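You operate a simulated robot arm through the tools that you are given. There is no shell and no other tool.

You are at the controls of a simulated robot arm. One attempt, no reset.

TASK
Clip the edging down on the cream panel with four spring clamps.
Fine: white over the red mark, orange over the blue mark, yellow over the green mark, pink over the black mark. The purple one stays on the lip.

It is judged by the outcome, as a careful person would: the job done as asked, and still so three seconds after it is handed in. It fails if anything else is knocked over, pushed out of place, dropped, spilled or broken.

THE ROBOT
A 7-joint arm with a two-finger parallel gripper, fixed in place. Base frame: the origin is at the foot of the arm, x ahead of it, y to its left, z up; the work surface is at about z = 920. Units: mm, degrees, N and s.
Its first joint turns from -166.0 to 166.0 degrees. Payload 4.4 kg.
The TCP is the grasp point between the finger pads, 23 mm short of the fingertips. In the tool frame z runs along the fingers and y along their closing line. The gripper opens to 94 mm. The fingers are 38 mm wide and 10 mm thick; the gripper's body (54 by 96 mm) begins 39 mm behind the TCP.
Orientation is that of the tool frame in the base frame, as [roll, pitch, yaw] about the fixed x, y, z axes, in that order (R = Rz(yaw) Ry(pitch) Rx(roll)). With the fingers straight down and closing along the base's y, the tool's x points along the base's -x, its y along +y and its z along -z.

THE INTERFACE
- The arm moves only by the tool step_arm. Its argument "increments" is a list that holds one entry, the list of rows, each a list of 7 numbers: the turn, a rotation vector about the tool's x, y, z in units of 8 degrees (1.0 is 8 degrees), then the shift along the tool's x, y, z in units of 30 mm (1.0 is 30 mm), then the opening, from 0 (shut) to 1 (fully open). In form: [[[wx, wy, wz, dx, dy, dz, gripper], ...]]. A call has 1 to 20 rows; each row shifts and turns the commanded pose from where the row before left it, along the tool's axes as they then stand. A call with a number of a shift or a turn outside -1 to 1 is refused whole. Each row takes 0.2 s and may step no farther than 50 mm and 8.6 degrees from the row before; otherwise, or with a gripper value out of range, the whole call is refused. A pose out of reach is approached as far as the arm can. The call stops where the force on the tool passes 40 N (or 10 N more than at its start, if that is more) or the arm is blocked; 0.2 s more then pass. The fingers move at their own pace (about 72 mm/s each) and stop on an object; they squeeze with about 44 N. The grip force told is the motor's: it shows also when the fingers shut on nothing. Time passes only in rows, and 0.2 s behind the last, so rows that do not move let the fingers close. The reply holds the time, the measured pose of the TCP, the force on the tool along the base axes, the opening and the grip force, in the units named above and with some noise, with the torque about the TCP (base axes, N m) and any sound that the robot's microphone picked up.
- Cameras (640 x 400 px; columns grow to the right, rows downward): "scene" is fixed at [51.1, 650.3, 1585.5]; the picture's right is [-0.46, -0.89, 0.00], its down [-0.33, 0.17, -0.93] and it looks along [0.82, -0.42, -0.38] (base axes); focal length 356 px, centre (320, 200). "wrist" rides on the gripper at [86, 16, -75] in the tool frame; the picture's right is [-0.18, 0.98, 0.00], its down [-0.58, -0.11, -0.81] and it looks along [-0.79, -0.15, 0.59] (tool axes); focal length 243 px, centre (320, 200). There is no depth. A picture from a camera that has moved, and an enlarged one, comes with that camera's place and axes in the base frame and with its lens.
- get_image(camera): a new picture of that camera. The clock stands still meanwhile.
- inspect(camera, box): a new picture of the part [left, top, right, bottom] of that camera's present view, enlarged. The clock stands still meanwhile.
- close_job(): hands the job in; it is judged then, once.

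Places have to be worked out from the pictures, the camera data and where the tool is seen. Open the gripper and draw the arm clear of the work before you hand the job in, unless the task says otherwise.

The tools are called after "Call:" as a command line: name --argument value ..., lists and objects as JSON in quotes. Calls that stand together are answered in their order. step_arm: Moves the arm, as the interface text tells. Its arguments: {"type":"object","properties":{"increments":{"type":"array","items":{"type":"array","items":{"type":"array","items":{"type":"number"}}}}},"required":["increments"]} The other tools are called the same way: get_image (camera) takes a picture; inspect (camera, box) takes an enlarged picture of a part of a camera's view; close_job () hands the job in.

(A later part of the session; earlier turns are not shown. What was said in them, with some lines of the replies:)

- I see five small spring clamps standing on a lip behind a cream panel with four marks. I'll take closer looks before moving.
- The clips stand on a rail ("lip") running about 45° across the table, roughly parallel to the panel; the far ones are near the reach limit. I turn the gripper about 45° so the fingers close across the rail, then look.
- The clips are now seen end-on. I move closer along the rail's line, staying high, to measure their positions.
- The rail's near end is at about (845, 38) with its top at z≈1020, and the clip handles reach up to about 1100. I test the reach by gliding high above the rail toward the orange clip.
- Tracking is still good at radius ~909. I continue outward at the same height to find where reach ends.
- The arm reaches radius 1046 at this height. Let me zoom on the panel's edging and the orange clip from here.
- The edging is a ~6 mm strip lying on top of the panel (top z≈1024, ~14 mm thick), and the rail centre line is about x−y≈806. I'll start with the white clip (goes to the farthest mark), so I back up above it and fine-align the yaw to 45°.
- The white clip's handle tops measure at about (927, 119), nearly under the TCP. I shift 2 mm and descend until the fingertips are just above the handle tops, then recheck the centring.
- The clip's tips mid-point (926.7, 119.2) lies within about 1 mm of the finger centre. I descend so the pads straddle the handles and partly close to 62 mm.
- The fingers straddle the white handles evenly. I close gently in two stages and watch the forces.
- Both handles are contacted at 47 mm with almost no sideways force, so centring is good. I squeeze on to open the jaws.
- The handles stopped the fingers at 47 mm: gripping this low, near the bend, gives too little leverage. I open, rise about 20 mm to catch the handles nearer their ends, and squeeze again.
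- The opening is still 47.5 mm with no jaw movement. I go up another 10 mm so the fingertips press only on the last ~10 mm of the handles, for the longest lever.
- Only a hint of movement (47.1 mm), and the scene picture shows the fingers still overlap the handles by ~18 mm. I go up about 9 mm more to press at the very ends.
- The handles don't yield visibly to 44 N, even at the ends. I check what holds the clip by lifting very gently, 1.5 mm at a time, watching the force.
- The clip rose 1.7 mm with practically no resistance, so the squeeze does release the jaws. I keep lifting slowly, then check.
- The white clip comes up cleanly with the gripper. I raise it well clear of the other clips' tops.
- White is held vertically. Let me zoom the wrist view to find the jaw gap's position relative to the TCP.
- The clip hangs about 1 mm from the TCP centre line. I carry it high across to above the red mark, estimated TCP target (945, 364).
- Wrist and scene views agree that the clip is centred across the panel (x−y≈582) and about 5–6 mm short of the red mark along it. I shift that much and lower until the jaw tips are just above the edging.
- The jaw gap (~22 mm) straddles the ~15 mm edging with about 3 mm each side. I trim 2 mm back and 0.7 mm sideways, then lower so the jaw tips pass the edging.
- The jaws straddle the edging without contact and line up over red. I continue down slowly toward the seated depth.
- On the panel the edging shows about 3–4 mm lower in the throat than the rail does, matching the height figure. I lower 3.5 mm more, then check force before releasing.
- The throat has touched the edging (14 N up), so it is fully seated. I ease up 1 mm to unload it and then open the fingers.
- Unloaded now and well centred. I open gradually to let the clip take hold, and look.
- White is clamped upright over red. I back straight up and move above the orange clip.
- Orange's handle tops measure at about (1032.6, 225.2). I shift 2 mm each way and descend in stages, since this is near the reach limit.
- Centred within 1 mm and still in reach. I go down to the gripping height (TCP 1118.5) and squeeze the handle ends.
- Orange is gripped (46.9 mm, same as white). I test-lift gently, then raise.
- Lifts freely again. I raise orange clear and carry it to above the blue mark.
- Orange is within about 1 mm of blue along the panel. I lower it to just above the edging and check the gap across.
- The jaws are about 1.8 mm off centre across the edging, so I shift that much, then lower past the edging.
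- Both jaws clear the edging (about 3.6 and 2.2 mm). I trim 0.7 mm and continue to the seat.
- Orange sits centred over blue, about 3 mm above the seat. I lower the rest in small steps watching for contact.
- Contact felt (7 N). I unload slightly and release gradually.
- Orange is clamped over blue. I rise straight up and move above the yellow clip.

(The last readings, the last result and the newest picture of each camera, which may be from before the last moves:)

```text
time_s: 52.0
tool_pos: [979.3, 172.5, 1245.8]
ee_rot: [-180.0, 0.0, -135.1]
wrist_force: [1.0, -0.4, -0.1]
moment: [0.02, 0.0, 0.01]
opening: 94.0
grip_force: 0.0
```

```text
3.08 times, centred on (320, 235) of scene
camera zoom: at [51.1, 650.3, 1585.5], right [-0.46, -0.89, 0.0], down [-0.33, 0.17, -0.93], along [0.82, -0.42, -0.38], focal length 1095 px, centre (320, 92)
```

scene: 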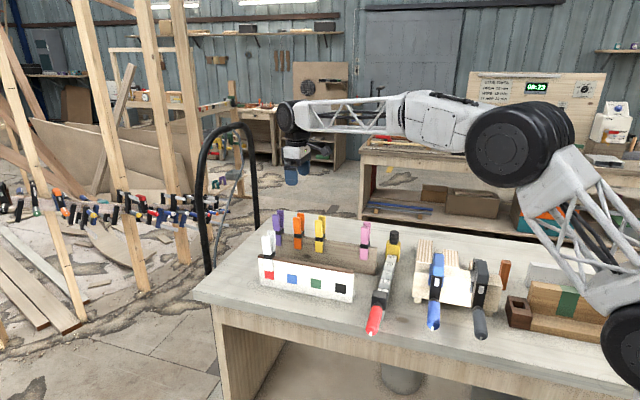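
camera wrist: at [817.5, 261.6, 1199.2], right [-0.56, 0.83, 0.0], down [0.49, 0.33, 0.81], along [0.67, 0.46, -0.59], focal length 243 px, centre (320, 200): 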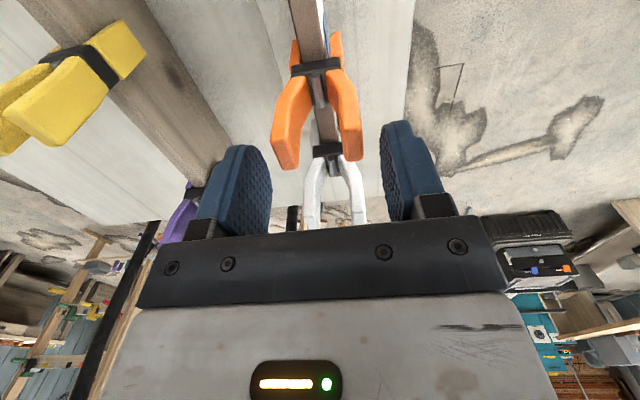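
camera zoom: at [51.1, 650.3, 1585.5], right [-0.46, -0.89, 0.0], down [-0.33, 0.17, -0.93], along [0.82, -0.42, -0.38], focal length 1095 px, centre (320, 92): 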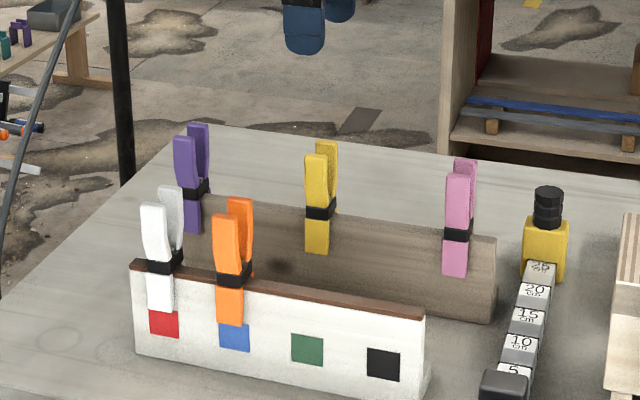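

Yellow measures at (979, 172), nearly below the TCP. I shift 1 mm and descend in stages.

Call:
step_arm --increments '[[[0, 0, 0, -0.03, -0.045, 0, 1], [0, 0, 0, 0, 0, 0.8, 1], [0, 0, 0, 0, 0, 0.8, 1], [0, 0, 0, 0, 0, 0.8, 1], [0, 0, 0, 0, 0, 0.55, 1], [0, 0, 0, 0, 0, 0, 1], [0, 0, 0, 0, 0, 0, 1]]]'

Call:
inspect --camera "wrist" --box '[250, 20, 390, 170]'

```text
time_s: 53.6
tool_pos: [981.3, 171.6, 1156.1]
ee_rot: [-180.0, 0.1, -135.0]
wrist_force: [0.1, 0.3, -0.2]
moment: [-0.03, 0.02, 0.01]
opening: 93.9
grip_force: 0.0
```

```text
2.67 times, centred on (320, 95) of wrist
camera zoom: at [907.1, 122.7, 1230.0], right [-0.56, 0.83, 0.0], down [0.49, 0.33, 0.81], along [0.67, 0.46, -0.59], focal length 647 px, centre (320, 480)
```

zoom: 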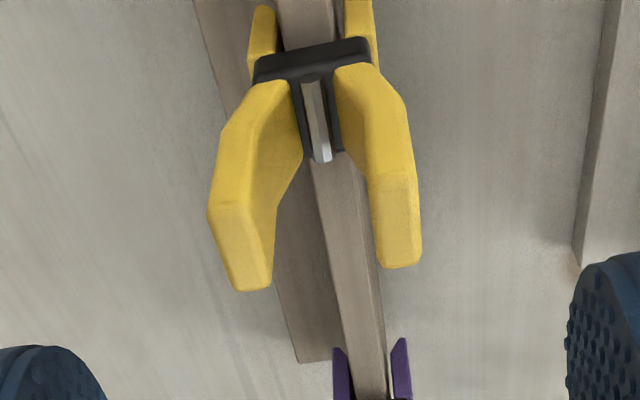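

Centred as orange was. I descend to the gripping height and squeeze.

Call:
step_arm --increments '[[[0, 0, 0, 0, 0.015, 0.63, 1], [0, 0, 0, 0, 0, 0.63, 1], [0, 0, 0, 0, 0, 0, 1], [0, 0, 0, 0, 0, 0, 0.6], [0, 0, 0, 0, 0, 0, 0.6], [0, 0, 0, 0, 0, 0, 0.5], [0, 0, 0, 0, 0, 0, 0.4], [0, 0, 0, 0, 0, 0, 0.2], [0, 0, 0, 0, 0, 0, 0], [0, 0, 0, 0, 0, 0, 0]]]'

Call:
inspect --camera "wrist" --box '[190, 20, 460, 240]'

Call:
inspect --camera "scene" --box '[270, 190, 370, 290]'

```text
time_s: 55.8
tool_pos: [980.3, 172.0, 1117.8]
ee_rot: [180.0, 0.0, -135.0]
wrist_force: [0.3, 0.4, 1.0]
moment: [0.0, 0.01, 0.0]
opening: 47.1
grip_force: 44.4
```

```text
1.82 times, centred on (325, 130) of wrist
camera zoom: at [906.6, 123.0, 1192.6], right [-0.56, 0.83, 0.0], down [0.49, 0.33, 0.81], along [0.67, 0.46, -0.59], focal length 441 px, centre (311, 327)
```

zoom: 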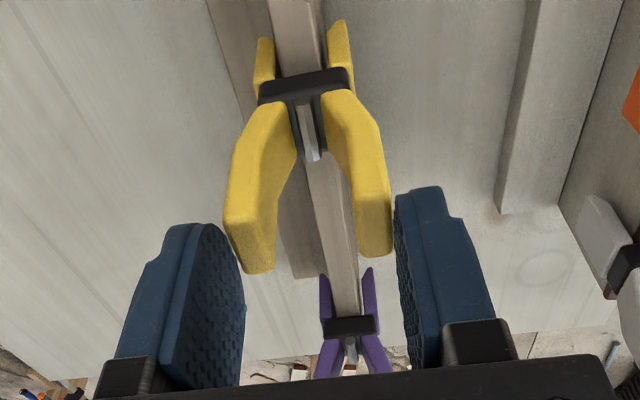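

```text
4.00 times, centred on (320, 240) of scene
camera zoom: at [51.1, 650.3, 1585.5], right [-0.46, -0.89, 0.0], down [-0.33, 0.17, -0.93], along [0.82, -0.42, -0.38], focal length 1424 px, centre (320, 40)
```

zoom: 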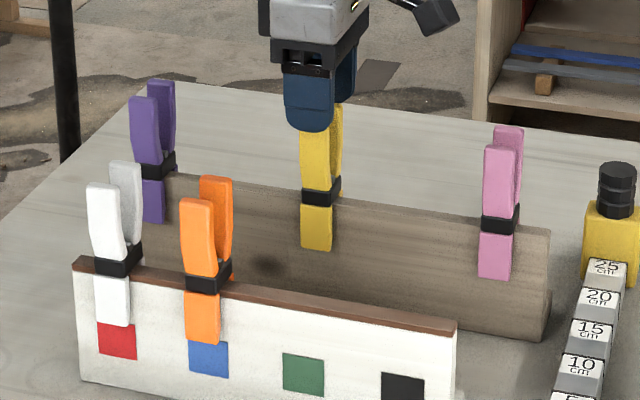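

Yellow is gripped. A gentle test-lift, then raise and carry to above the green mark.

Call:
step_arm --increments '[[[0, 0, 0, 0, 0, -0.06, 0], [0, 0, 0, 0, 0, -0.06, 0], [0, 0, 0, 0, 0, -0.06, 0], [0, 0, 0, 0, 0, 0, 0]]]'

Call:
inspect --camera "scene" --box '[270, 190, 370, 290]'

```text
time_s: 56.8
tool_pos: [979.7, 171.9, 1124.9]
ee_rot: [180.0, 0.0, -135.1]
wrist_force: [-0.1, -0.3, -1.2]
moment: [-0.03, -0.01, 0.02]
opening: 47.3
grip_force: 44.1
```

```text
4.00 times, centred on (320, 240) of scene
camera zoom: at [51.1, 650.3, 1585.5], right [-0.46, -0.89, 0.0], down [-0.33, 0.17, -0.93], along [0.82, -0.42, -0.38], focal length 1424 px, centre (320, 40)
```

zoom: 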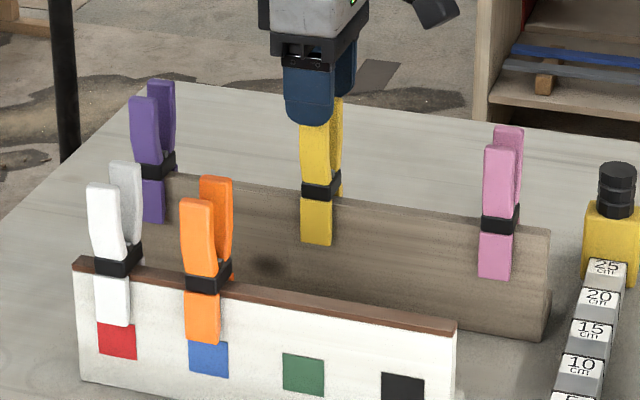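

Call:
step_arm --increments '[[[0, 0, 0, 0, 0, -0.3, 0], [0, 0, 0, 0, 0, -0.7, 0], [0, 0, 0, 0, 0, -0.9, 0], [0, 0, 0, 0, 0, -0.9, 0], [0, 0, 0, 0, 0, -0.9, 0], [0, 0, 0, 0, 0, -0.6, 0], [0, 0, 0, 0.1, 0.4, 0, 0], [0, 0, 0, 0.2, 0.8, 0, 0], [0, 0, 0, 0.23, 0.9, 0, 0], [0, 0, 0, 0.23, 0.9, 0, 0], [0, 0, 0, 0.23, 0.9, 0, 0], [0, 0, 0, 0.2, 0.8, 0, 0], [0, 0, 0, 0.13, 0.65, 0, 0], [0, 0, 0, 0, 0, 0, 0], [0, 0, 0, 0, 0, 0, 0]]]'

Call:
get_image --camera "wrist"

Call:
inspect --camera "scene" --box '[250, 170, 370, 300]'

```text
time_s: 60.0
tool_pos: [837.7, 257.6, 1252.6]
ee_rot: [-180.0, -0.1, -135.0]
wrist_force: [-0.2, 0.9, -1.0]
moment: [0.01, 0.0, 0.02]
opening: 46.9
grip_force: 44.2
```

```text
taken
camera wrist: at [764.6, 208.3, 1326.8], right [-0.56, 0.83, 0.0], down [0.49, 0.33, 0.81], along [0.67, 0.46, -0.59], focal length 243 px, centre (320, 200)
```

wrist: 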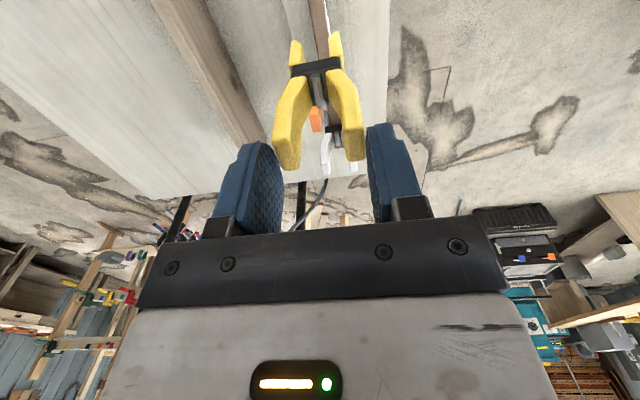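

```text
3.08 times, centred on (310, 235) of scene
camera zoom: at [51.1, 650.3, 1585.5], right [-0.46, -0.89, 0.0], down [-0.33, 0.17, -0.93], along [0.82, -0.42, -0.38], focal length 1095 px, centre (351, 92)
```

zoom: 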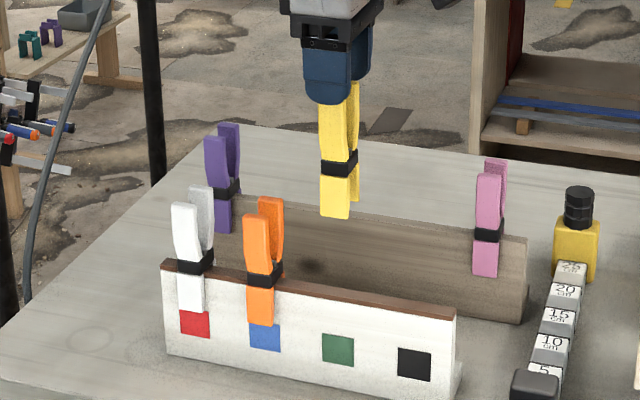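

Yellow is within 1 mm of green along the panel. I lower it to just above the edging and check across.

Call:
step_arm --increments '[[[0, 0, 0, 0, 0, 0.5, 0], [0, 0, 0, 0, 0, 0.7, 0], [0, 0, 0, 0, 0, 0.7, 0], [0, 0, 0, 0, 0, 0.42, 0], [0, 0, 0, 0, 0, 0, 0], [0, 0, 0, 0, 0, 0, 0]]]'

Call:
inspect --camera "wrist" --box '[285, 0, 350, 70]'

Call:
inspect --camera "scene" --box '[265, 210, 345, 300]'

```text
time_s: 61.4
tool_pos: [839.0, 258.6, 1183.1]
ee_rot: [-179.9, -0.1, -135.0]
wrist_force: [0.2, -0.8, -0.4]
moment: [0.0, -0.01, 0.0]
opening: 46.9
grip_force: 44.3
```

```text
5.71 times, centred on (318, 35) of wrist
camera zoom: at [765.2, 208.6, 1257.3], right [-0.56, 0.83, 0.0], down [0.49, 0.33, 0.81], along [0.67, 0.46, -0.59], focal length 1386 px, centre (334, 1143)
```

zoom: 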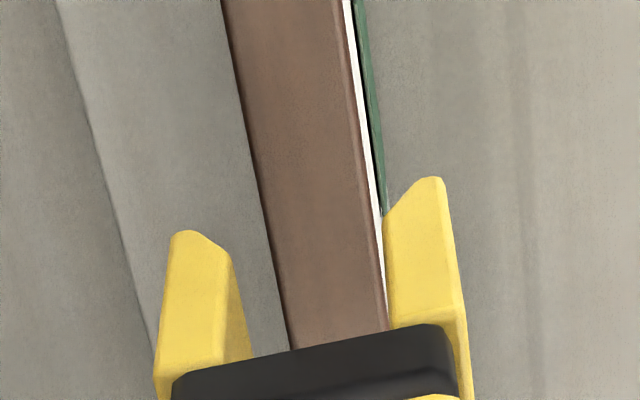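

```text
4.44 times, centred on (305, 255) of scene
camera zoom: at [51.1, 650.3, 1585.5], right [-0.46, -0.89, 0.0], down [-0.33, 0.17, -0.93], along [0.82, -0.42, -0.38], focal length 1582 px, centre (387, -44)
```

zoom: 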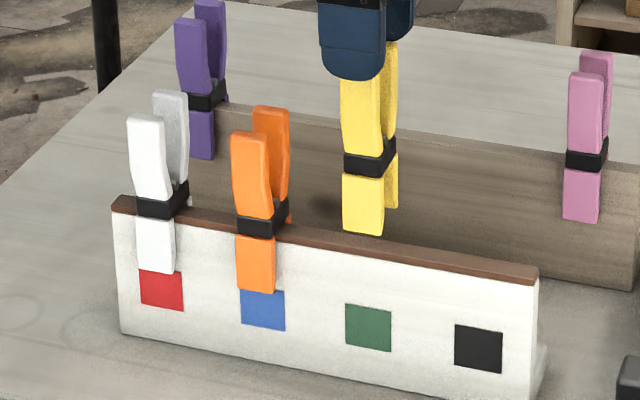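

Gap is nearly centred; I trim ~0.6 mm across and 1 mm along, and lower past the edging.

Call:
step_arm --increments '[[[0, 0, 0, 0.035, 0.02, 0, 0], [0, 0, 0, 0, 0, 0.15, 0], [0, 0, 0, 0, 0, 0.25, 0], [0, 0, 0, 0, 0, 0.25, 0], [0, 0, 0, 0, 0, 0.25, 0], [0, 0, 0, 0, 0, 0, 0], [0, 0, 0, 0, 0, 0, 0]]]'

Call:
inspect --camera "wrist" --box '[285, 0, 350, 70]'

Call:
inspect --camera "scene" --box '[265, 210, 345, 300]'

```text
time_s: 63.0
tool_pos: [837.4, 258.1, 1157.9]
ee_rot: [-180.0, 0.0, -135.1]
wrist_force: [0.1, 0.4, -1.0]
moment: [0.0, 0.0, -0.01]
opening: 47.0
grip_force: 44.1
```

```text
5.71 times, centred on (318, 35) of wrist
camera zoom: at [763.8, 207.7, 1230.7], right [-0.56, 0.83, 0.0], down [0.49, 0.33, 0.81], along [0.67, 0.46, -0.59], focal length 1386 px, centre (334, 1143)
```

zoom: 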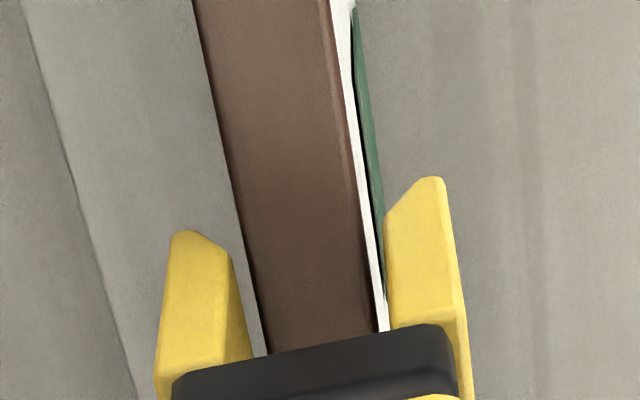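

```text
4.44 times, centred on (305, 255) of scene
camera zoom: at [51.1, 650.3, 1585.5], right [-0.46, -0.89, 0.0], down [-0.33, 0.17, -0.93], along [0.82, -0.42, -0.38], focal length 1582 px, centre (387, -44)
```

zoom: 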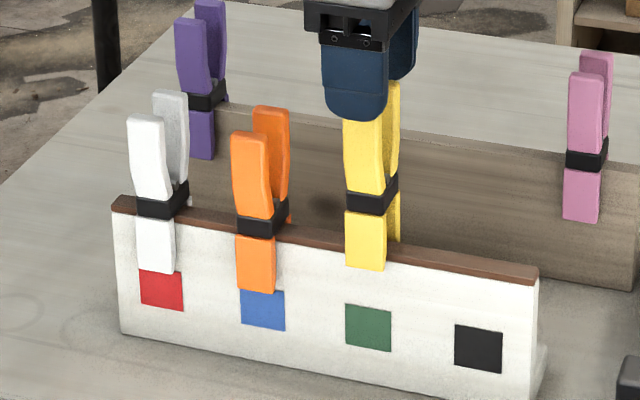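

Clearances are even on both sides. I continue to the seat.

Call:
step_arm --increments '[[[0, 0, 0, -0.02, 0, 0.2, 0], [0, 0, 0, 0, 0, 0.2, 0], [0, 0, 0, 0, 0, 0.2, 0], [0, 0, 0, 0, 0, 0.2, 0], [0, 0, 0, 0, 0, 0.15, 0], [0, 0, 0, 0, 0, 0.05, 0], [0, 0, 0, 0, 0, 0, 0]]]'

Call:
step_arm --increments '[[[0, 0, 0, 0, 0, 0.05, 0], [0, 0, 0, 0, 0, 0, 0]]]'

```text
time_s: 64.6
tool_pos: [838.1, 258.7, 1126.2]
ee_rot: [180.0, 0.0, -135.0]
wrist_force: [-0.2, -0.5, 0.0]
moment: [-0.02, -0.01, -0.02]
opening: 47.1
grip_force: 44.3
```

```text
time_s: 65.2
tool_pos: [838.3, 257.5, 1124.7]
ee_rot: [-180.0, 0.0, -135.0]
wrist_force: [-0.7, 0.6, -0.7]
moment: [-0.03, 0.0, -0.01]
opening: 47.0
grip_force: 44.0
```

No contact yet at 1124.7; I go down in 1 mm steps and check the view.

Call:
step_arm --increments '[[[0, 0, 0, 0, 0, 0.04, 0], [0, 0, 0, 0, 0, 0, 0]]]'

Call:
inspect --camera "scene" --box '[265, 225, 325, 290]'

Call:
inspect --camera "wrist" --box '[285, 0, 350, 70]'

```text
time_s: 65.8
tool_pos: [838.7, 257.3, 1124.5]
ee_rot: [180.0, 0.1, -135.0]
wrist_force: [-0.8, -0.9, 10.2]
moment: [-0.15, 0.18, 0.02]
opening: 47.0
grip_force: 44.1
```

```text
6.15 times, centred on (295, 258) of scene
camera zoom: at [51.1, 650.3, 1585.5], right [-0.46, -0.89, 0.0], down [-0.33, 0.17, -0.93], along [0.82, -0.42, -0.38], focal length 2190 px, centre (474, -154)
```

zoom: 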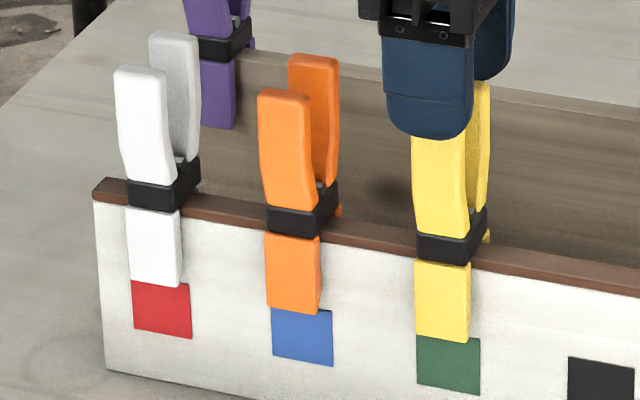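

```text
5.71 times, centred on (318, 35) of wrist
camera zoom: at [764.5, 208.6, 1198.4], right [-0.56, 0.83, 0.0], down [0.49, 0.33, 0.81], along [0.67, 0.46, -0.59], focal length 1386 px, centre (334, 1143)
```

zoom: 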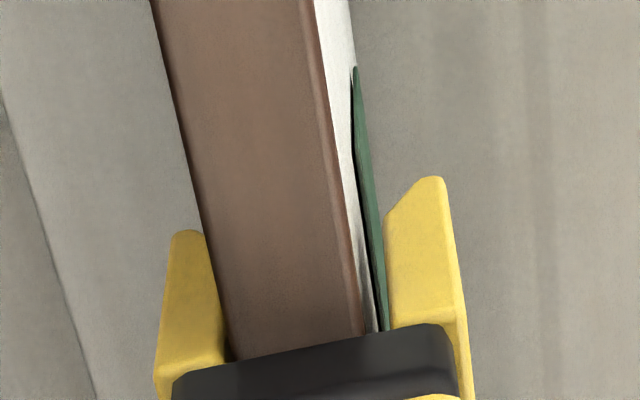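

Contact (10 N), seated over green and matching its neighbours. I unload by 1 mm and release gradually.

Call:
step_arm --increments '[[[0, 0, 0, 0, 0, -0.035, 0], [0, 0, 0, 0, 0, 0, 0], [0, 0, 0, 0, 0, 0, 0.52], [0, 0, 0, 0, 0, 0, 0.56], [0, 0, 0, 0, 0, 0, 0.65], [0, 0, 0, 0, 0, 0, 0.65]]]'

Call:
inspect --camera "scene" --box '[255, 200, 355, 300]'

```text
time_s: 67.2
tool_pos: [837.3, 257.8, 1125.0]
ee_rot: [-180.0, 0.0, -135.0]
wrist_force: [-0.2, 0.0, 0.6]
moment: [0.01, -0.01, 0.01]
opening: 61.4
grip_force: 0.1
```

```text
4.00 times, centred on (305, 250) of scene
camera zoom: at [51.1, 650.3, 1585.5], right [-0.46, -0.89, 0.0], down [-0.33, 0.17, -0.93], along [0.82, -0.42, -0.38], focal length 1424 px, centre (380, 0)
```

zoom: 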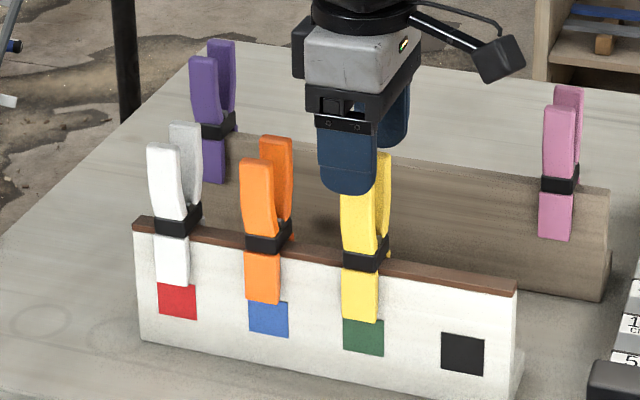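

Yellow is clamped over green. I rise and move above the pink clip.

Call:
step_arm --increments '[[[0, 0, 0, 0, 0, -0.3, 0.7], [0, 0, 0, 0, 0, -1, 0.8], [0, 0, 0, 0, 0, -1, 1], [0, 0, 0, 0, 0, -1, 1], [0, 0, 0, 0, 0, -0.7, 1], [0, 0, 0, 0.6, -0.9, 0, 1], [0, 0, 0, 0.6, -0.9, 0, 1], [0, 0, 0, 0.6, -0.9, 0, 1], [0, 0, 0, 0.6, -0.9, 0, 1], [0, 0, 0, 0.6, -0.9, 0, 1], [0, 0, 0, 0.6, -0.87, 0, 1], [0, 0, 0, 0, 0, 0, 1], [0, 0, 0, 0, 0, 0, 1]]]'

Call:
inspect --camera "wrist" --box '[270, 0, 370, 100]'

Call:
get_image --camera "scene"

```text
time_s: 70.0
tool_pos: [873.9, 67.6, 1244.5]
ee_rot: [-180.0, -0.1, -135.0]
wrist_force: [0.3, 0.6, -0.2]
moment: [0.01, -0.03, -0.01]
opening: 93.9
grip_force: 0.1
```

```text
4.00 times, centred on (320, 50) of wrist
camera zoom: at [801.1, 18.4, 1318.7], right [-0.56, 0.83, 0.0], down [0.49, 0.33, 0.81], along [0.67, 0.46, -0.59], focal length 970 px, centre (320, 800)
```

zoom: 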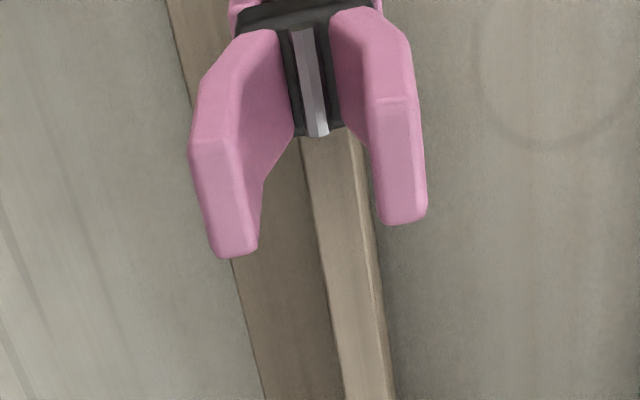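

```text
taken
```

scene: 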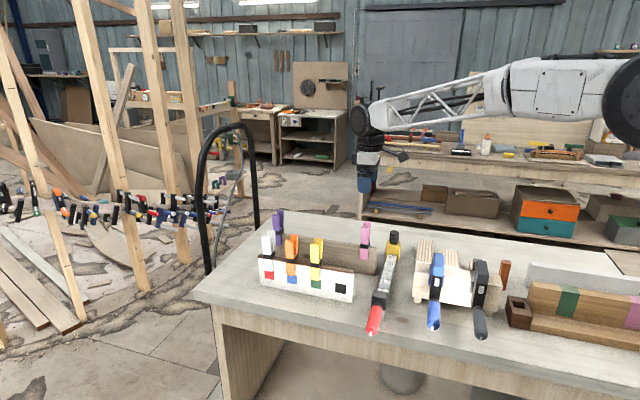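

Pink measures at (872.3, 65.7). I shift 2 mm back and 1 mm across and descend in stages.

Call:
step_arm --increments '[[[0, 0, 0, 0.06, -0.035, 0, 1], [0, 0, 0, 0, 0, 0.8, 1], [0, 0, 0, 0, 0, 0.8, 1], [0, 0, 0, 0, 0, 0.8, 1], [0, 0, 0, 0, 0, 0.55, 1], [0, 0, 0, 0, 0, 0, 1], [0, 0, 0, 0, 0, 0, 1]]]'

Call:
inspect --camera "wrist" --box '[250, 20, 390, 170]'

Call:
get_image --camera "wrist"

```text
time_s: 71.6
tool_pos: [875.0, 66.5, 1156.9]
ee_rot: [180.0, 0.0, -135.0]
wrist_force: [0.5, 0.0, -0.4]
moment: [-0.01, 0.03, 0.03]
opening: 93.7
grip_force: 0.0
```

```text
2.67 times, centred on (320, 95) of wrist
camera zoom: at [800.9, 16.4, 1229.9], right [-0.56, 0.83, 0.0], down [0.49, 0.33, 0.81], along [0.67, 0.46, -0.59], focal length 647 px, centre (320, 480)
```

zoom: 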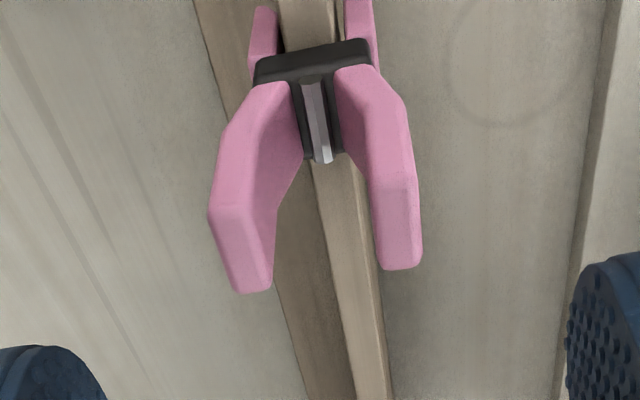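

```text
taken
camera wrist: at [800.9, 16.4, 1229.9], right [-0.56, 0.83, 0.0], down [0.49, 0.33, 0.81], along [0.67, 0.46, -0.59], focal length 243 px, centre (320, 200)
```

wrist: 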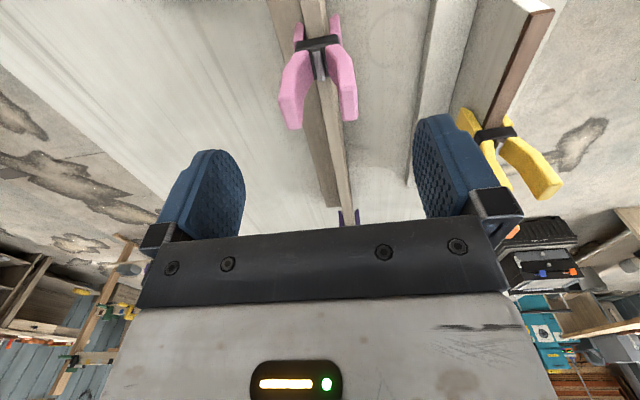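

Same picture as for yellow, so well centred. I descend to the gripping height and squeeze.

Call:
step_arm --increments '[[[0, 0, 0, 0, 0.015, 0.64, 1], [0, 0, 0, 0, 0, 0.64, 1], [0, 0, 0, 0, 0, 0, 1], [0, 0, 0, 0, 0, 0, 0.6], [0, 0, 0, 0, 0, 0, 0.6], [0, 0, 0, 0, 0, 0, 0.5], [0, 0, 0, 0, 0, 0, 0.4], [0, 0, 0, 0, 0, 0, 0.2], [0, 0, 0, 0, 0, 0, 0], [0, 0, 0, 0, 0, 0, 0]]]'

Call:
inspect --camera "wrist" --box '[190, 20, 460, 240]'

Call:
inspect --camera "scene" --box '[310, 190, 410, 290]'

```text
time_s: 73.8
tool_pos: [875.5, 66.0, 1118.6]
ee_rot: [180.0, -0.1, -135.0]
wrist_force: [-0.9, -0.3, -0.7]
moment: [0.0, -0.03, 0.0]
opening: 46.7
grip_force: 44.0
```

```text
1.82 times, centred on (325, 130) of wrist
camera zoom: at [801.2, 16.4, 1191.3], right [-0.56, 0.83, 0.0], down [0.49, 0.33, 0.81], along [0.67, 0.46, -0.59], focal length 441 px, centre (311, 327)
```

zoom: 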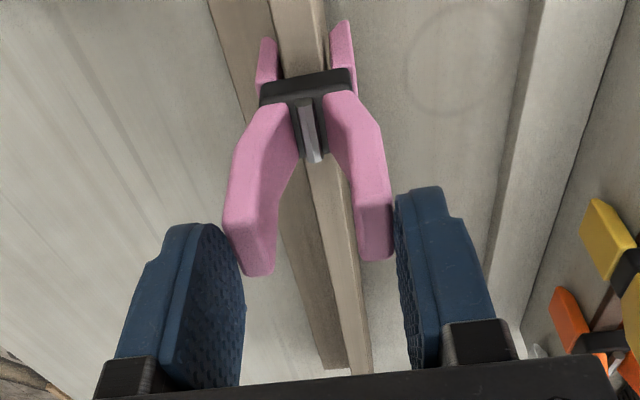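

```text
4.00 times, centred on (360, 240) of scene
camera zoom: at [51.1, 650.3, 1585.5], right [-0.46, -0.89, 0.0], down [-0.33, 0.17, -0.93], along [0.82, -0.42, -0.38], focal length 1424 px, centre (160, 40)
```

zoom: 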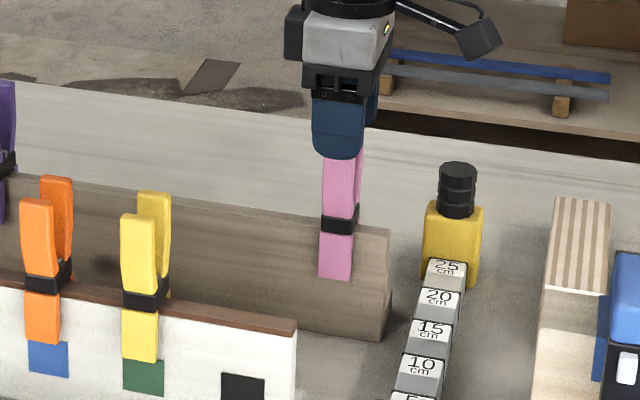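

Pink is gripped. Gentle test-lift first.

Call:
step_arm --increments '[[[0, 0, 0, 0, 0, -0.06, 0], [0, 0, 0, 0, 0, -0.06, 0], [0, 0, 0, 0, 0, -0.06, 0], [0, 0, 0, 0, 0, 0, 0]]]'

Call:
inspect --camera "scene" --box '[310, 190, 410, 290]'

```text
time_s: 74.8
tool_pos: [875.0, 65.8, 1123.8]
ee_rot: [179.9, 0.0, -135.0]
wrist_force: [0.2, 0.4, -0.5]
moment: [-0.04, 0.03, -0.02]
opening: 47.0
grip_force: 44.3
```

```text
4.00 times, centred on (360, 240) of scene
camera zoom: at [51.1, 650.3, 1585.5], right [-0.46, -0.89, 0.0], down [-0.33, 0.17, -0.93], along [0.82, -0.42, -0.38], focal length 1424 px, centre (160, 40)
```

zoom: 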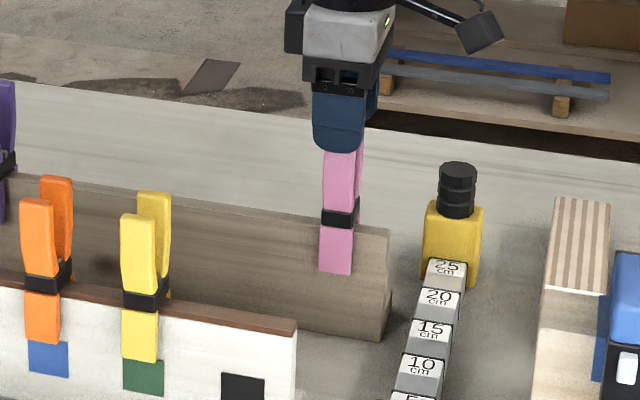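

Lifts freely, and the rail stays put. I raise pink clear and carry it to above the black mark.

Call:
step_arm --increments '[[[0, 0, 0, 0, 0, -0.3, 0], [0, 0, 0, 0, 0, -0.7, 0], [0, 0, 0, 0, 0, -0.9, 0], [0, 0, 0, 0, 0, -0.9, 0], [0, 0, 0, 0, 0, -0.9, 0], [0, 0, 0, 0, 0, -0.6, 0], [0, 0, 0, -0.1, 0.4, 0, 0], [0, 0, 0, -0.18, 0.8, 0, 0], [0, 0, 0, -0.2, 0.9, 0, 0], [0, 0, 0, -0.2, 0.9, 0, 0], [0, 0, 0, -0.2, 0.9, 0, 0], [0, 0, 0, -0.18, 0.8, 0, 0], [0, 0, 0, -0.1, 0.68, 0, 0], [0, 0, 0, 0, 0, 0, 0], [0, 0, 0, 0, 0, 0, 0]]]'

Call:
get_image --camera "wrist"

Call:
inspect --camera "scene" --box '[260, 170, 380, 300]'

```text
time_s: 78.0
tool_pos: [784.8, 206.3, 1254.1]
ee_rot: [180.0, -0.1, -135.0]
wrist_force: [0.3, 0.0, -0.7]
moment: [0.01, 0.03, -0.02]
opening: 46.9
grip_force: 43.6
```

```text
taken
camera wrist: at [711.7, 156.1, 1326.8], right [-0.56, 0.83, 0.0], down [0.49, 0.33, 0.81], along [0.67, 0.46, -0.59], focal length 243 px, centre (320, 200)
```

wrist: 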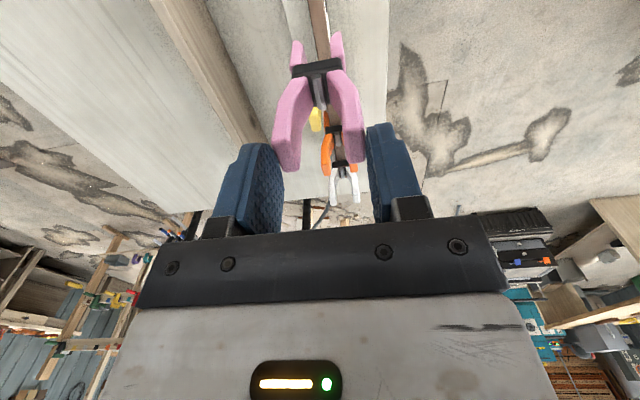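

```text
3.08 times, centred on (320, 235) of scene
camera zoom: at [51.1, 650.3, 1585.5], right [-0.46, -0.89, 0.0], down [-0.33, 0.17, -0.93], along [0.82, -0.42, -0.38], focal length 1095 px, centre (320, 92)
```

zoom: 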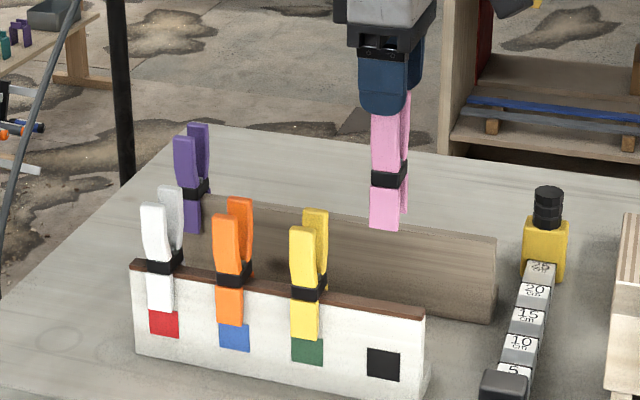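

Pink is on the black mark's line. I lower it to just above the edging and check across.

Call:
step_arm --increments '[[[0, 0, 0, 0, 0, 0.5, 0], [0, 0, 0, 0, 0, 0.7, 0], [0, 0, 0, 0, 0, 0.7, 0], [0, 0, 0, 0, 0, 0.45, 0], [0, 0, 0, 0, 0, 0, 0], [0, 0, 0, 0, 0, 0, 0]]]'

Call:
inspect --camera "wrist" --box '[285, 0, 350, 70]'

Call:
inspect --camera "scene" --box '[285, 210, 365, 300]'

```text
time_s: 79.4
tool_pos: [785.2, 205.2, 1181.0]
ee_rot: [180.0, 0.0, -135.0]
wrist_force: [-0.1, -0.4, -1.4]
moment: [0.01, 0.05, 0.03]
opening: 47.0
grip_force: 43.9
```

```text
5.71 times, centred on (318, 35) of wrist
camera zoom: at [711.6, 155.0, 1255.7], right [-0.56, 0.83, 0.0], down [0.49, 0.33, 0.81], along [0.67, 0.46, -0.59], focal length 1386 px, centre (334, 1143)
```

zoom: 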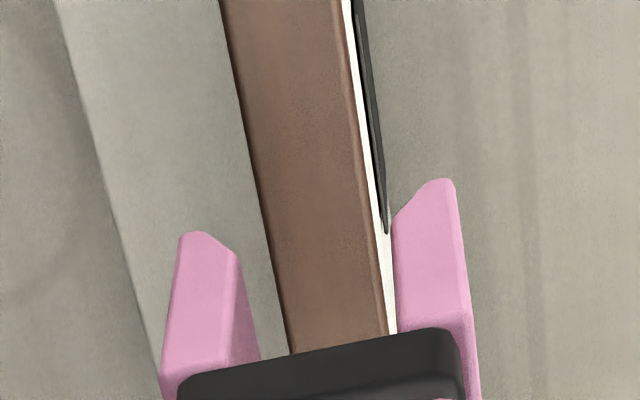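

```text
4.44 times, centred on (325, 255) of scene
camera zoom: at [51.1, 650.3, 1585.5], right [-0.46, -0.89, 0.0], down [-0.33, 0.17, -0.93], along [0.82, -0.42, -0.38], focal length 1582 px, centre (298, -44)
```

zoom: 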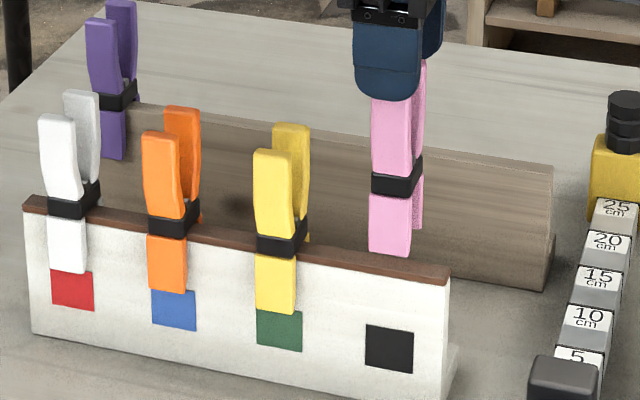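

Centred across and along within half a millimetre. I lower past the edging and look once more.

Call:
step_arm --increments '[[[0, 0, 0, 0, -0.008, 0.15, 0], [0, 0, 0, 0, 0, 0.25, 0], [0, 0, 0, 0, 0, 0.25, 0], [0, 0, 0, 0, 0, 0.2, 0], [0, 0, 0, 0, 0, 0, 0], [0, 0, 0, 0, 0, 0, 0]]]'

Call:
inspect --camera "wrist" --box '[285, 0, 350, 70]'

Call:
inspect --camera "scene" --box '[285, 210, 365, 300]'

```text
time_s: 80.8
tool_pos: [784.6, 205.2, 1156.2]
ee_rot: [180.0, -0.1, -135.0]
wrist_force: [-0.3, -0.3, -1.0]
moment: [0.04, -0.02, 0.03]
opening: 46.8
grip_force: 43.7
```

```text
5.71 times, centred on (318, 35) of wrist
camera zoom: at [711.7, 155.6, 1230.2], right [-0.56, 0.83, 0.0], down [0.49, 0.33, 0.81], along [0.67, 0.46, -0.59], focal length 1386 px, centre (334, 1143)
```

zoom: 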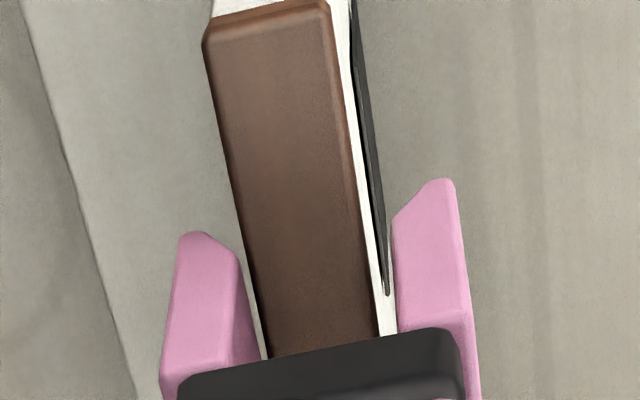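

```text
4.44 times, centred on (325, 255) of scene
camera zoom: at [51.1, 650.3, 1585.5], right [-0.46, -0.89, 0.0], down [-0.33, 0.17, -0.93], along [0.82, -0.42, -0.38], focal length 1582 px, centre (298, -44)
```

zoom: 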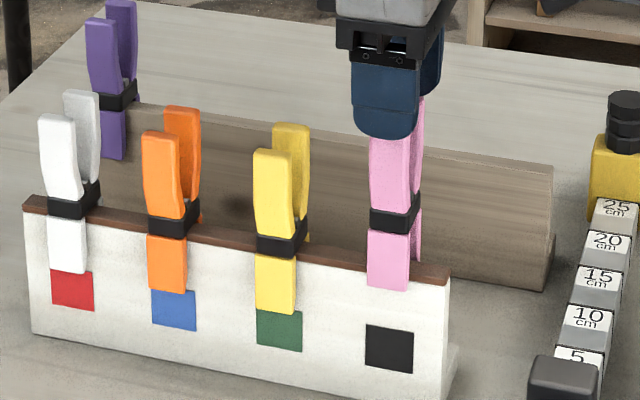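

Back gap 2.3 mm, front 4.2 mm, so I shift 0.9 mm and continue down to just above the seat.

Call:
step_arm --increments '[[[0, 0, 0, 0, -0.03, 0, 0], [0, 0, 0, 0, 0, 0.2, 0], [0, 0, 0, 0, 0, 0.2, 0], [0, 0, 0, 0, 0, 0.2, 0], [0, 0, 0, 0, 0, 0.2, 0], [0, 0, 0, 0, 0, 0.15, 0], [0, 0, 0, 0, 0, 0, 0]]]'

Call:
step_arm --increments '[[[0, 0, 0, 0, 0, 0.05, 0], [0, 0, 0, 0, 0, 0, 0]]]'

```text
time_s: 82.4
tool_pos: [785.6, 204.2, 1127.8]
ee_rot: [-179.9, 0.1, -135.0]
wrist_force: [0.4, 0.6, -0.8]
moment: [0.02, -0.01, -0.01]
opening: 47.0
grip_force: 45.0
```

```text
time_s: 83.0
tool_pos: [785.8, 203.6, 1126.5]
ee_rot: [180.0, 0.1, -134.9]
wrist_force: [-0.3, 0.2, -0.9]
moment: [0.02, 0.01, -0.03]
opening: 46.9
grip_force: 43.8
```

No contact yet; I go on in about 1 mm steps.

Call:
step_arm --increments '[[[0, 0, 0, 0, 0, 0.05, 0], [0, 0, 0, 0, 0, 0, 0]]]'

Call:
inspect --camera "scene" --box '[295, 225, 365, 295]'

Call:
inspect --camera "wrist" --box '[285, 0, 350, 70]'

```text
time_s: 83.6
tool_pos: [786.7, 204.1, 1125.1]
ee_rot: [180.0, 0.0, -135.0]
wrist_force: [-0.8, -1.0, -1.3]
moment: [0.02, 0.0, -0.03]
opening: 47.0
grip_force: 43.0
```

```text
5.71 times, centred on (330, 260) of scene
camera zoom: at [51.1, 650.3, 1585.5], right [-0.46, -0.89, 0.0], down [-0.33, 0.17, -0.93], along [0.82, -0.42, -0.38], focal length 2034 px, centre (263, -143)
```

zoom: 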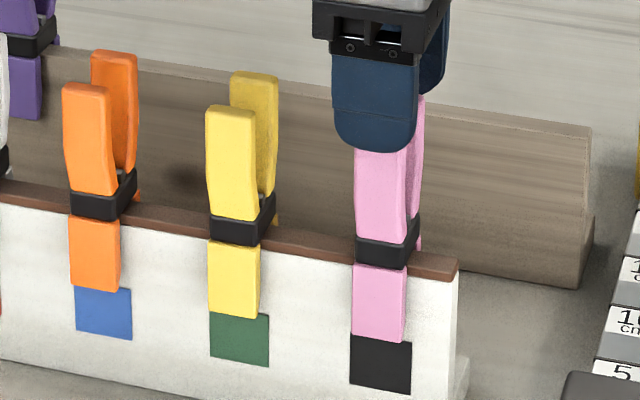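

```text
5.71 times, centred on (318, 35) of wrist
camera zoom: at [712.4, 154.7, 1198.9], right [-0.56, 0.83, 0.0], down [0.49, 0.33, 0.81], along [0.67, 0.46, -0.59], focal length 1386 px, centre (334, 1143)
```

zoom: 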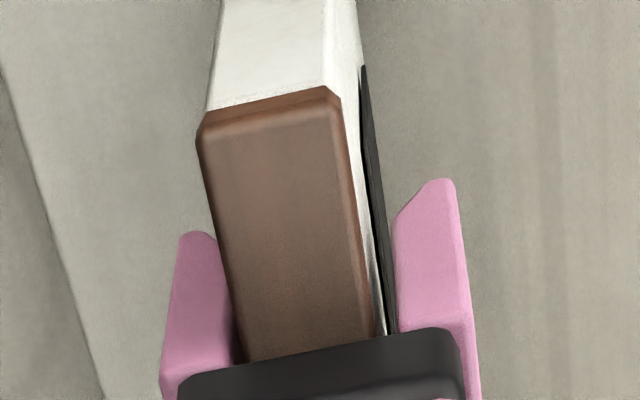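

Call:
step_arm --increments '[[[0, 0, 0, 0, 0, 0.035, 0], [0, 0, 0, 0, 0, 0, 0]]]'

```text
time_s: 84.2
tool_pos: [785.8, 204.1, 1123.6]
ee_rot: [-179.9, 0.0, -135.0]
wrist_force: [-0.4, 0.0, -1.5]
moment: [0.01, -0.02, -0.02]
opening: 46.8
grip_force: 44.2
```

Call:
step_arm --increments '[[[0, 0, 0, 0, 0, 0.025, 0], [0, 0, 0, 0, 0, 0, 0]]]'

```text
time_s: 84.8
tool_pos: [786.0, 203.9, 1123.0]
ee_rot: [-180.0, 0.0, -135.0]
wrist_force: [-0.9, -0.6, 3.4]
moment: [0.11, 0.1, 0.0]
opening: 47.1
grip_force: 44.3
```

Light contact (about 4 N), so pink is seated. I release gradually.

Call:
step_arm --increments '[[[0, 0, 0, 0, 0, -0.015, 0], [0, 0, 0, 0, 0, 0, 0], [0, 0, 0, 0, 0, 0, 0.52], [0, 0, 0, 0, 0, 0, 0.56], [0, 0, 0, 0, 0, 0, 0.65], [0, 0, 0, 0, 0, 0, 0.65]]]'

Call:
inspect --camera "scene" --box '[255, 200, 375, 305]'

```text
time_s: 86.2
tool_pos: [786.8, 204.3, 1123.3]
ee_rot: [-180.0, 0.0, -135.0]
wrist_force: [0.3, -0.3, 0.9]
moment: [-0.03, -0.02, 0.02]
opening: 61.0
grip_force: 0.1
```

```text
3.81 times, centred on (315, 252) of scene
camera zoom: at [51.1, 650.3, 1585.5], right [-0.46, -0.89, 0.0], down [-0.33, 0.17, -0.93], along [0.82, -0.42, -0.38], focal length 1356 px, centre (339, 0)
```

zoom: 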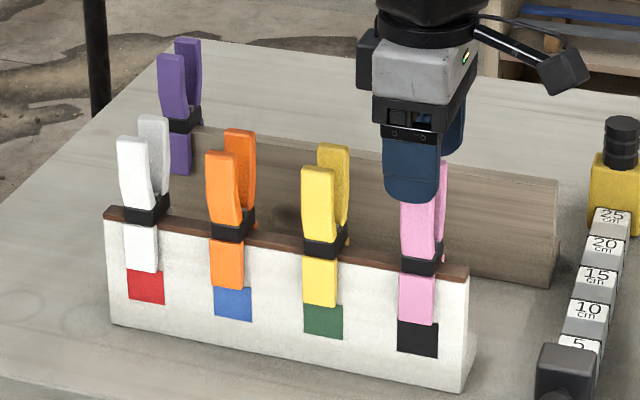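

Pink is clamped over black. I open fully while rising straight up, then draw the arm back toward its starting area and inspect everything.

Call:
step_arm --increments '[[[0, 0, 0, 0, 0, -0.3, 0.7], [0, 0, 0, 0, 0, -1, 0.8], [0, 0, 0, 0, 0, -1, 1], [0, 0, 0, 0, 0, -1, 1], [0, 0, 0, 0, 0, -1, 1], [0, 0, 0, 0.9, -0.3, 0, 1], [0, 0, 0, 0.9, -0.6, 0, 1], [0, 0, 0, 0.9, -0.7, 0, 1], [0, 0, 0, 0.9, -0.7, 0, 1], [0, 0, 0, 0.9, -0.7, 0, 1], [0, 0, 0, 0.9, -0.7, 0, 1], [0, 0, 0, 0.9, -0.7, 0, 1], [0, 0, 0, 0, 0, 0, 1], [0, 0, 0, 0, 0, 0, 1]]]'

Call:
get_image --camera "scene"

Call:
inspect --camera "scene" --box '[250, 200, 370, 305]'

Call:
get_image --camera "wrist"

```text
time_s: 89.2
tool_pos: [745.1, -23.2, 1252.4]
ee_rot: [-180.0, 0.0, -135.0]
wrist_force: [-0.5, -0.1, 0.6]
moment: [-0.02, 0.01, 0.01]
opening: 93.9
grip_force: 0.1
```

```text
taken
```

scene: 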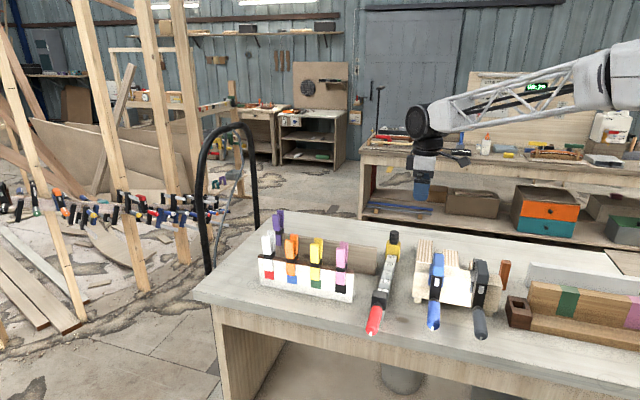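

```text
3.81 times, centred on (310, 252) of scene
camera zoom: at [51.1, 650.3, 1585.5], right [-0.46, -0.89, 0.0], down [-0.33, 0.17, -0.93], along [0.82, -0.42, -0.38], focal length 1356 px, centre (358, 0)
```

zoom: 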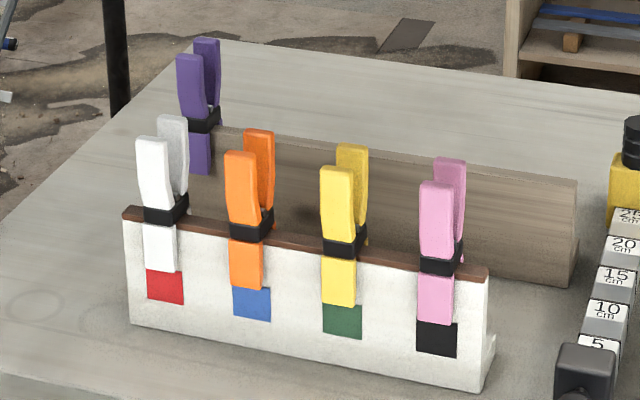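

```text
taken
camera wrist: at [672.0, -72.7, 1326.0], right [-0.56, 0.83, 0.0], down [0.49, 0.33, 0.81], along [0.67, 0.46, -0.59], focal length 243 px, centre (320, 200)
```

wrist: 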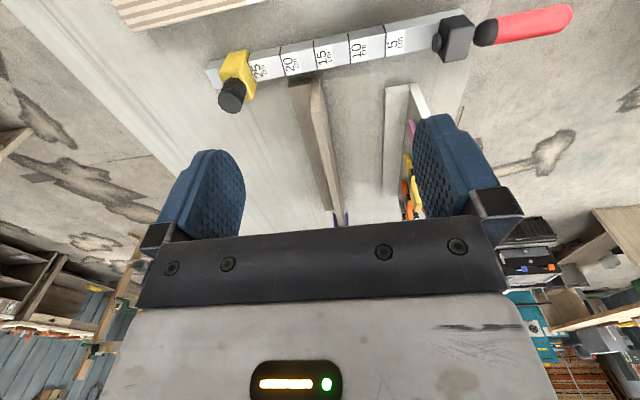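

All four clips stand over their marks, purple is on the lip, and the panel, edging and rail haven't moved. I withdraw the arm a bit farther and let a second pass before a last look.

Call:
step_arm --increments '[[[0, 0, 0, 0.9, 0.4, 0, 1], [0, 0, 0, 0.9, 0.4, 0, 1], [0, 0, 0, 0.9, 0.4, 0, 1], [0, 0, 0, 0.9, 0.4, 0, 1], [0, 0, 0, 0.9, 0.4, 0, 1], [0, 0, 0, 0, 0, 0, 1], [0, 0, 0, 0, 0, 0, 1], [0, 0, 0, 0, 0, 0, 1], [0, 0, 0, 0, 0, 0, 1], [0, 0, 0, 0, 0, 0, 1]]]'

Call:
inspect --camera "scene" --box '[250, 200, 370, 305]'

Call:
get_image --camera "scene"

```text
time_s: 91.4
tool_pos: [606.7, -75.7, 1251.2]
ee_rot: [-180.0, 0.0, -135.0]
wrist_force: [-0.2, -0.8, -0.7]
moment: [0.01, -0.03, 0.04]
opening: 94.1
grip_force: 0.1
```

```text
3.81 times, centred on (310, 252) of scene
camera zoom: at [51.1, 650.3, 1585.5], right [-0.46, -0.89, 0.0], down [-0.33, 0.17, -0.93], along [0.82, -0.42, -0.38], focal length 1356 px, centre (358, 0)
```

zoom: 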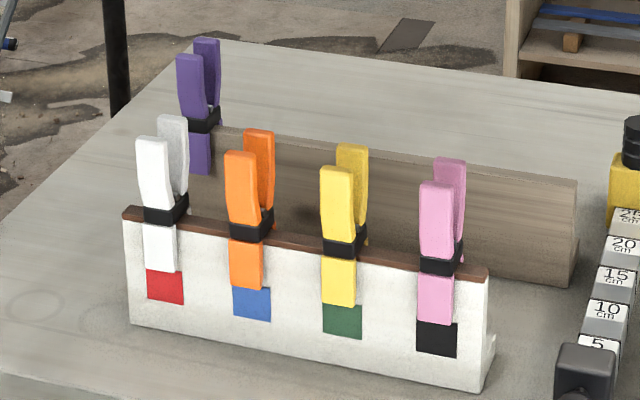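

```text
taken
```

scene: 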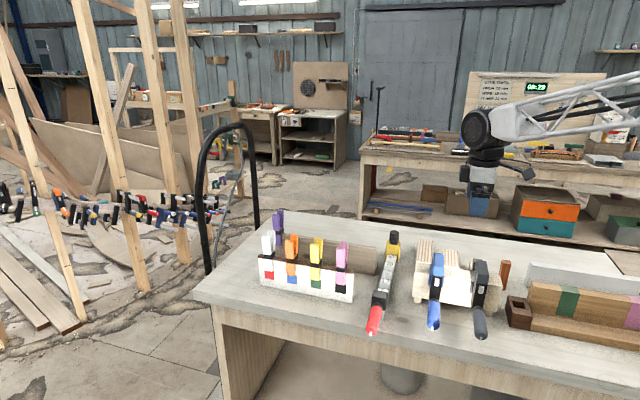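

Everything is stable: white over red, orange over blue, yellow over green, pink over black, and purple still on the lip. The gripper is open and the arm is clear, so I hand in the job.

Call:
close_job

```text
The job is handed in.
```

I clipped the edging down with the four clamps you named, and the job is handed in; I don't have the verdict.

| Clamp | Mark |
|---|---|
| White | Red |
| Orange | Blue |
| Yellow | Green |
| Pink | Black |

- **Placement:** each clamp is within about 2 mm of its mark along the panel and seated down on the edging.
- **Purple:** it is still on the lip, untouched.
- **Surroundings:** in the last pictures the panel, the edging and the lip had not moved. Nothing was knocked over or dropped.
- **Clamp grip:** the handles and jaws never visibly moved, even at the gripper's full squeeze of about 44 N. Once squeezed, each clamp still lifted off the lip with almost no resistance. I couldn't see the jaws close on the panel, but all four clamps stayed upright after release, and the last pictures showed no change over about two seconds.

The gripper is open and the arm is back near its starting position.
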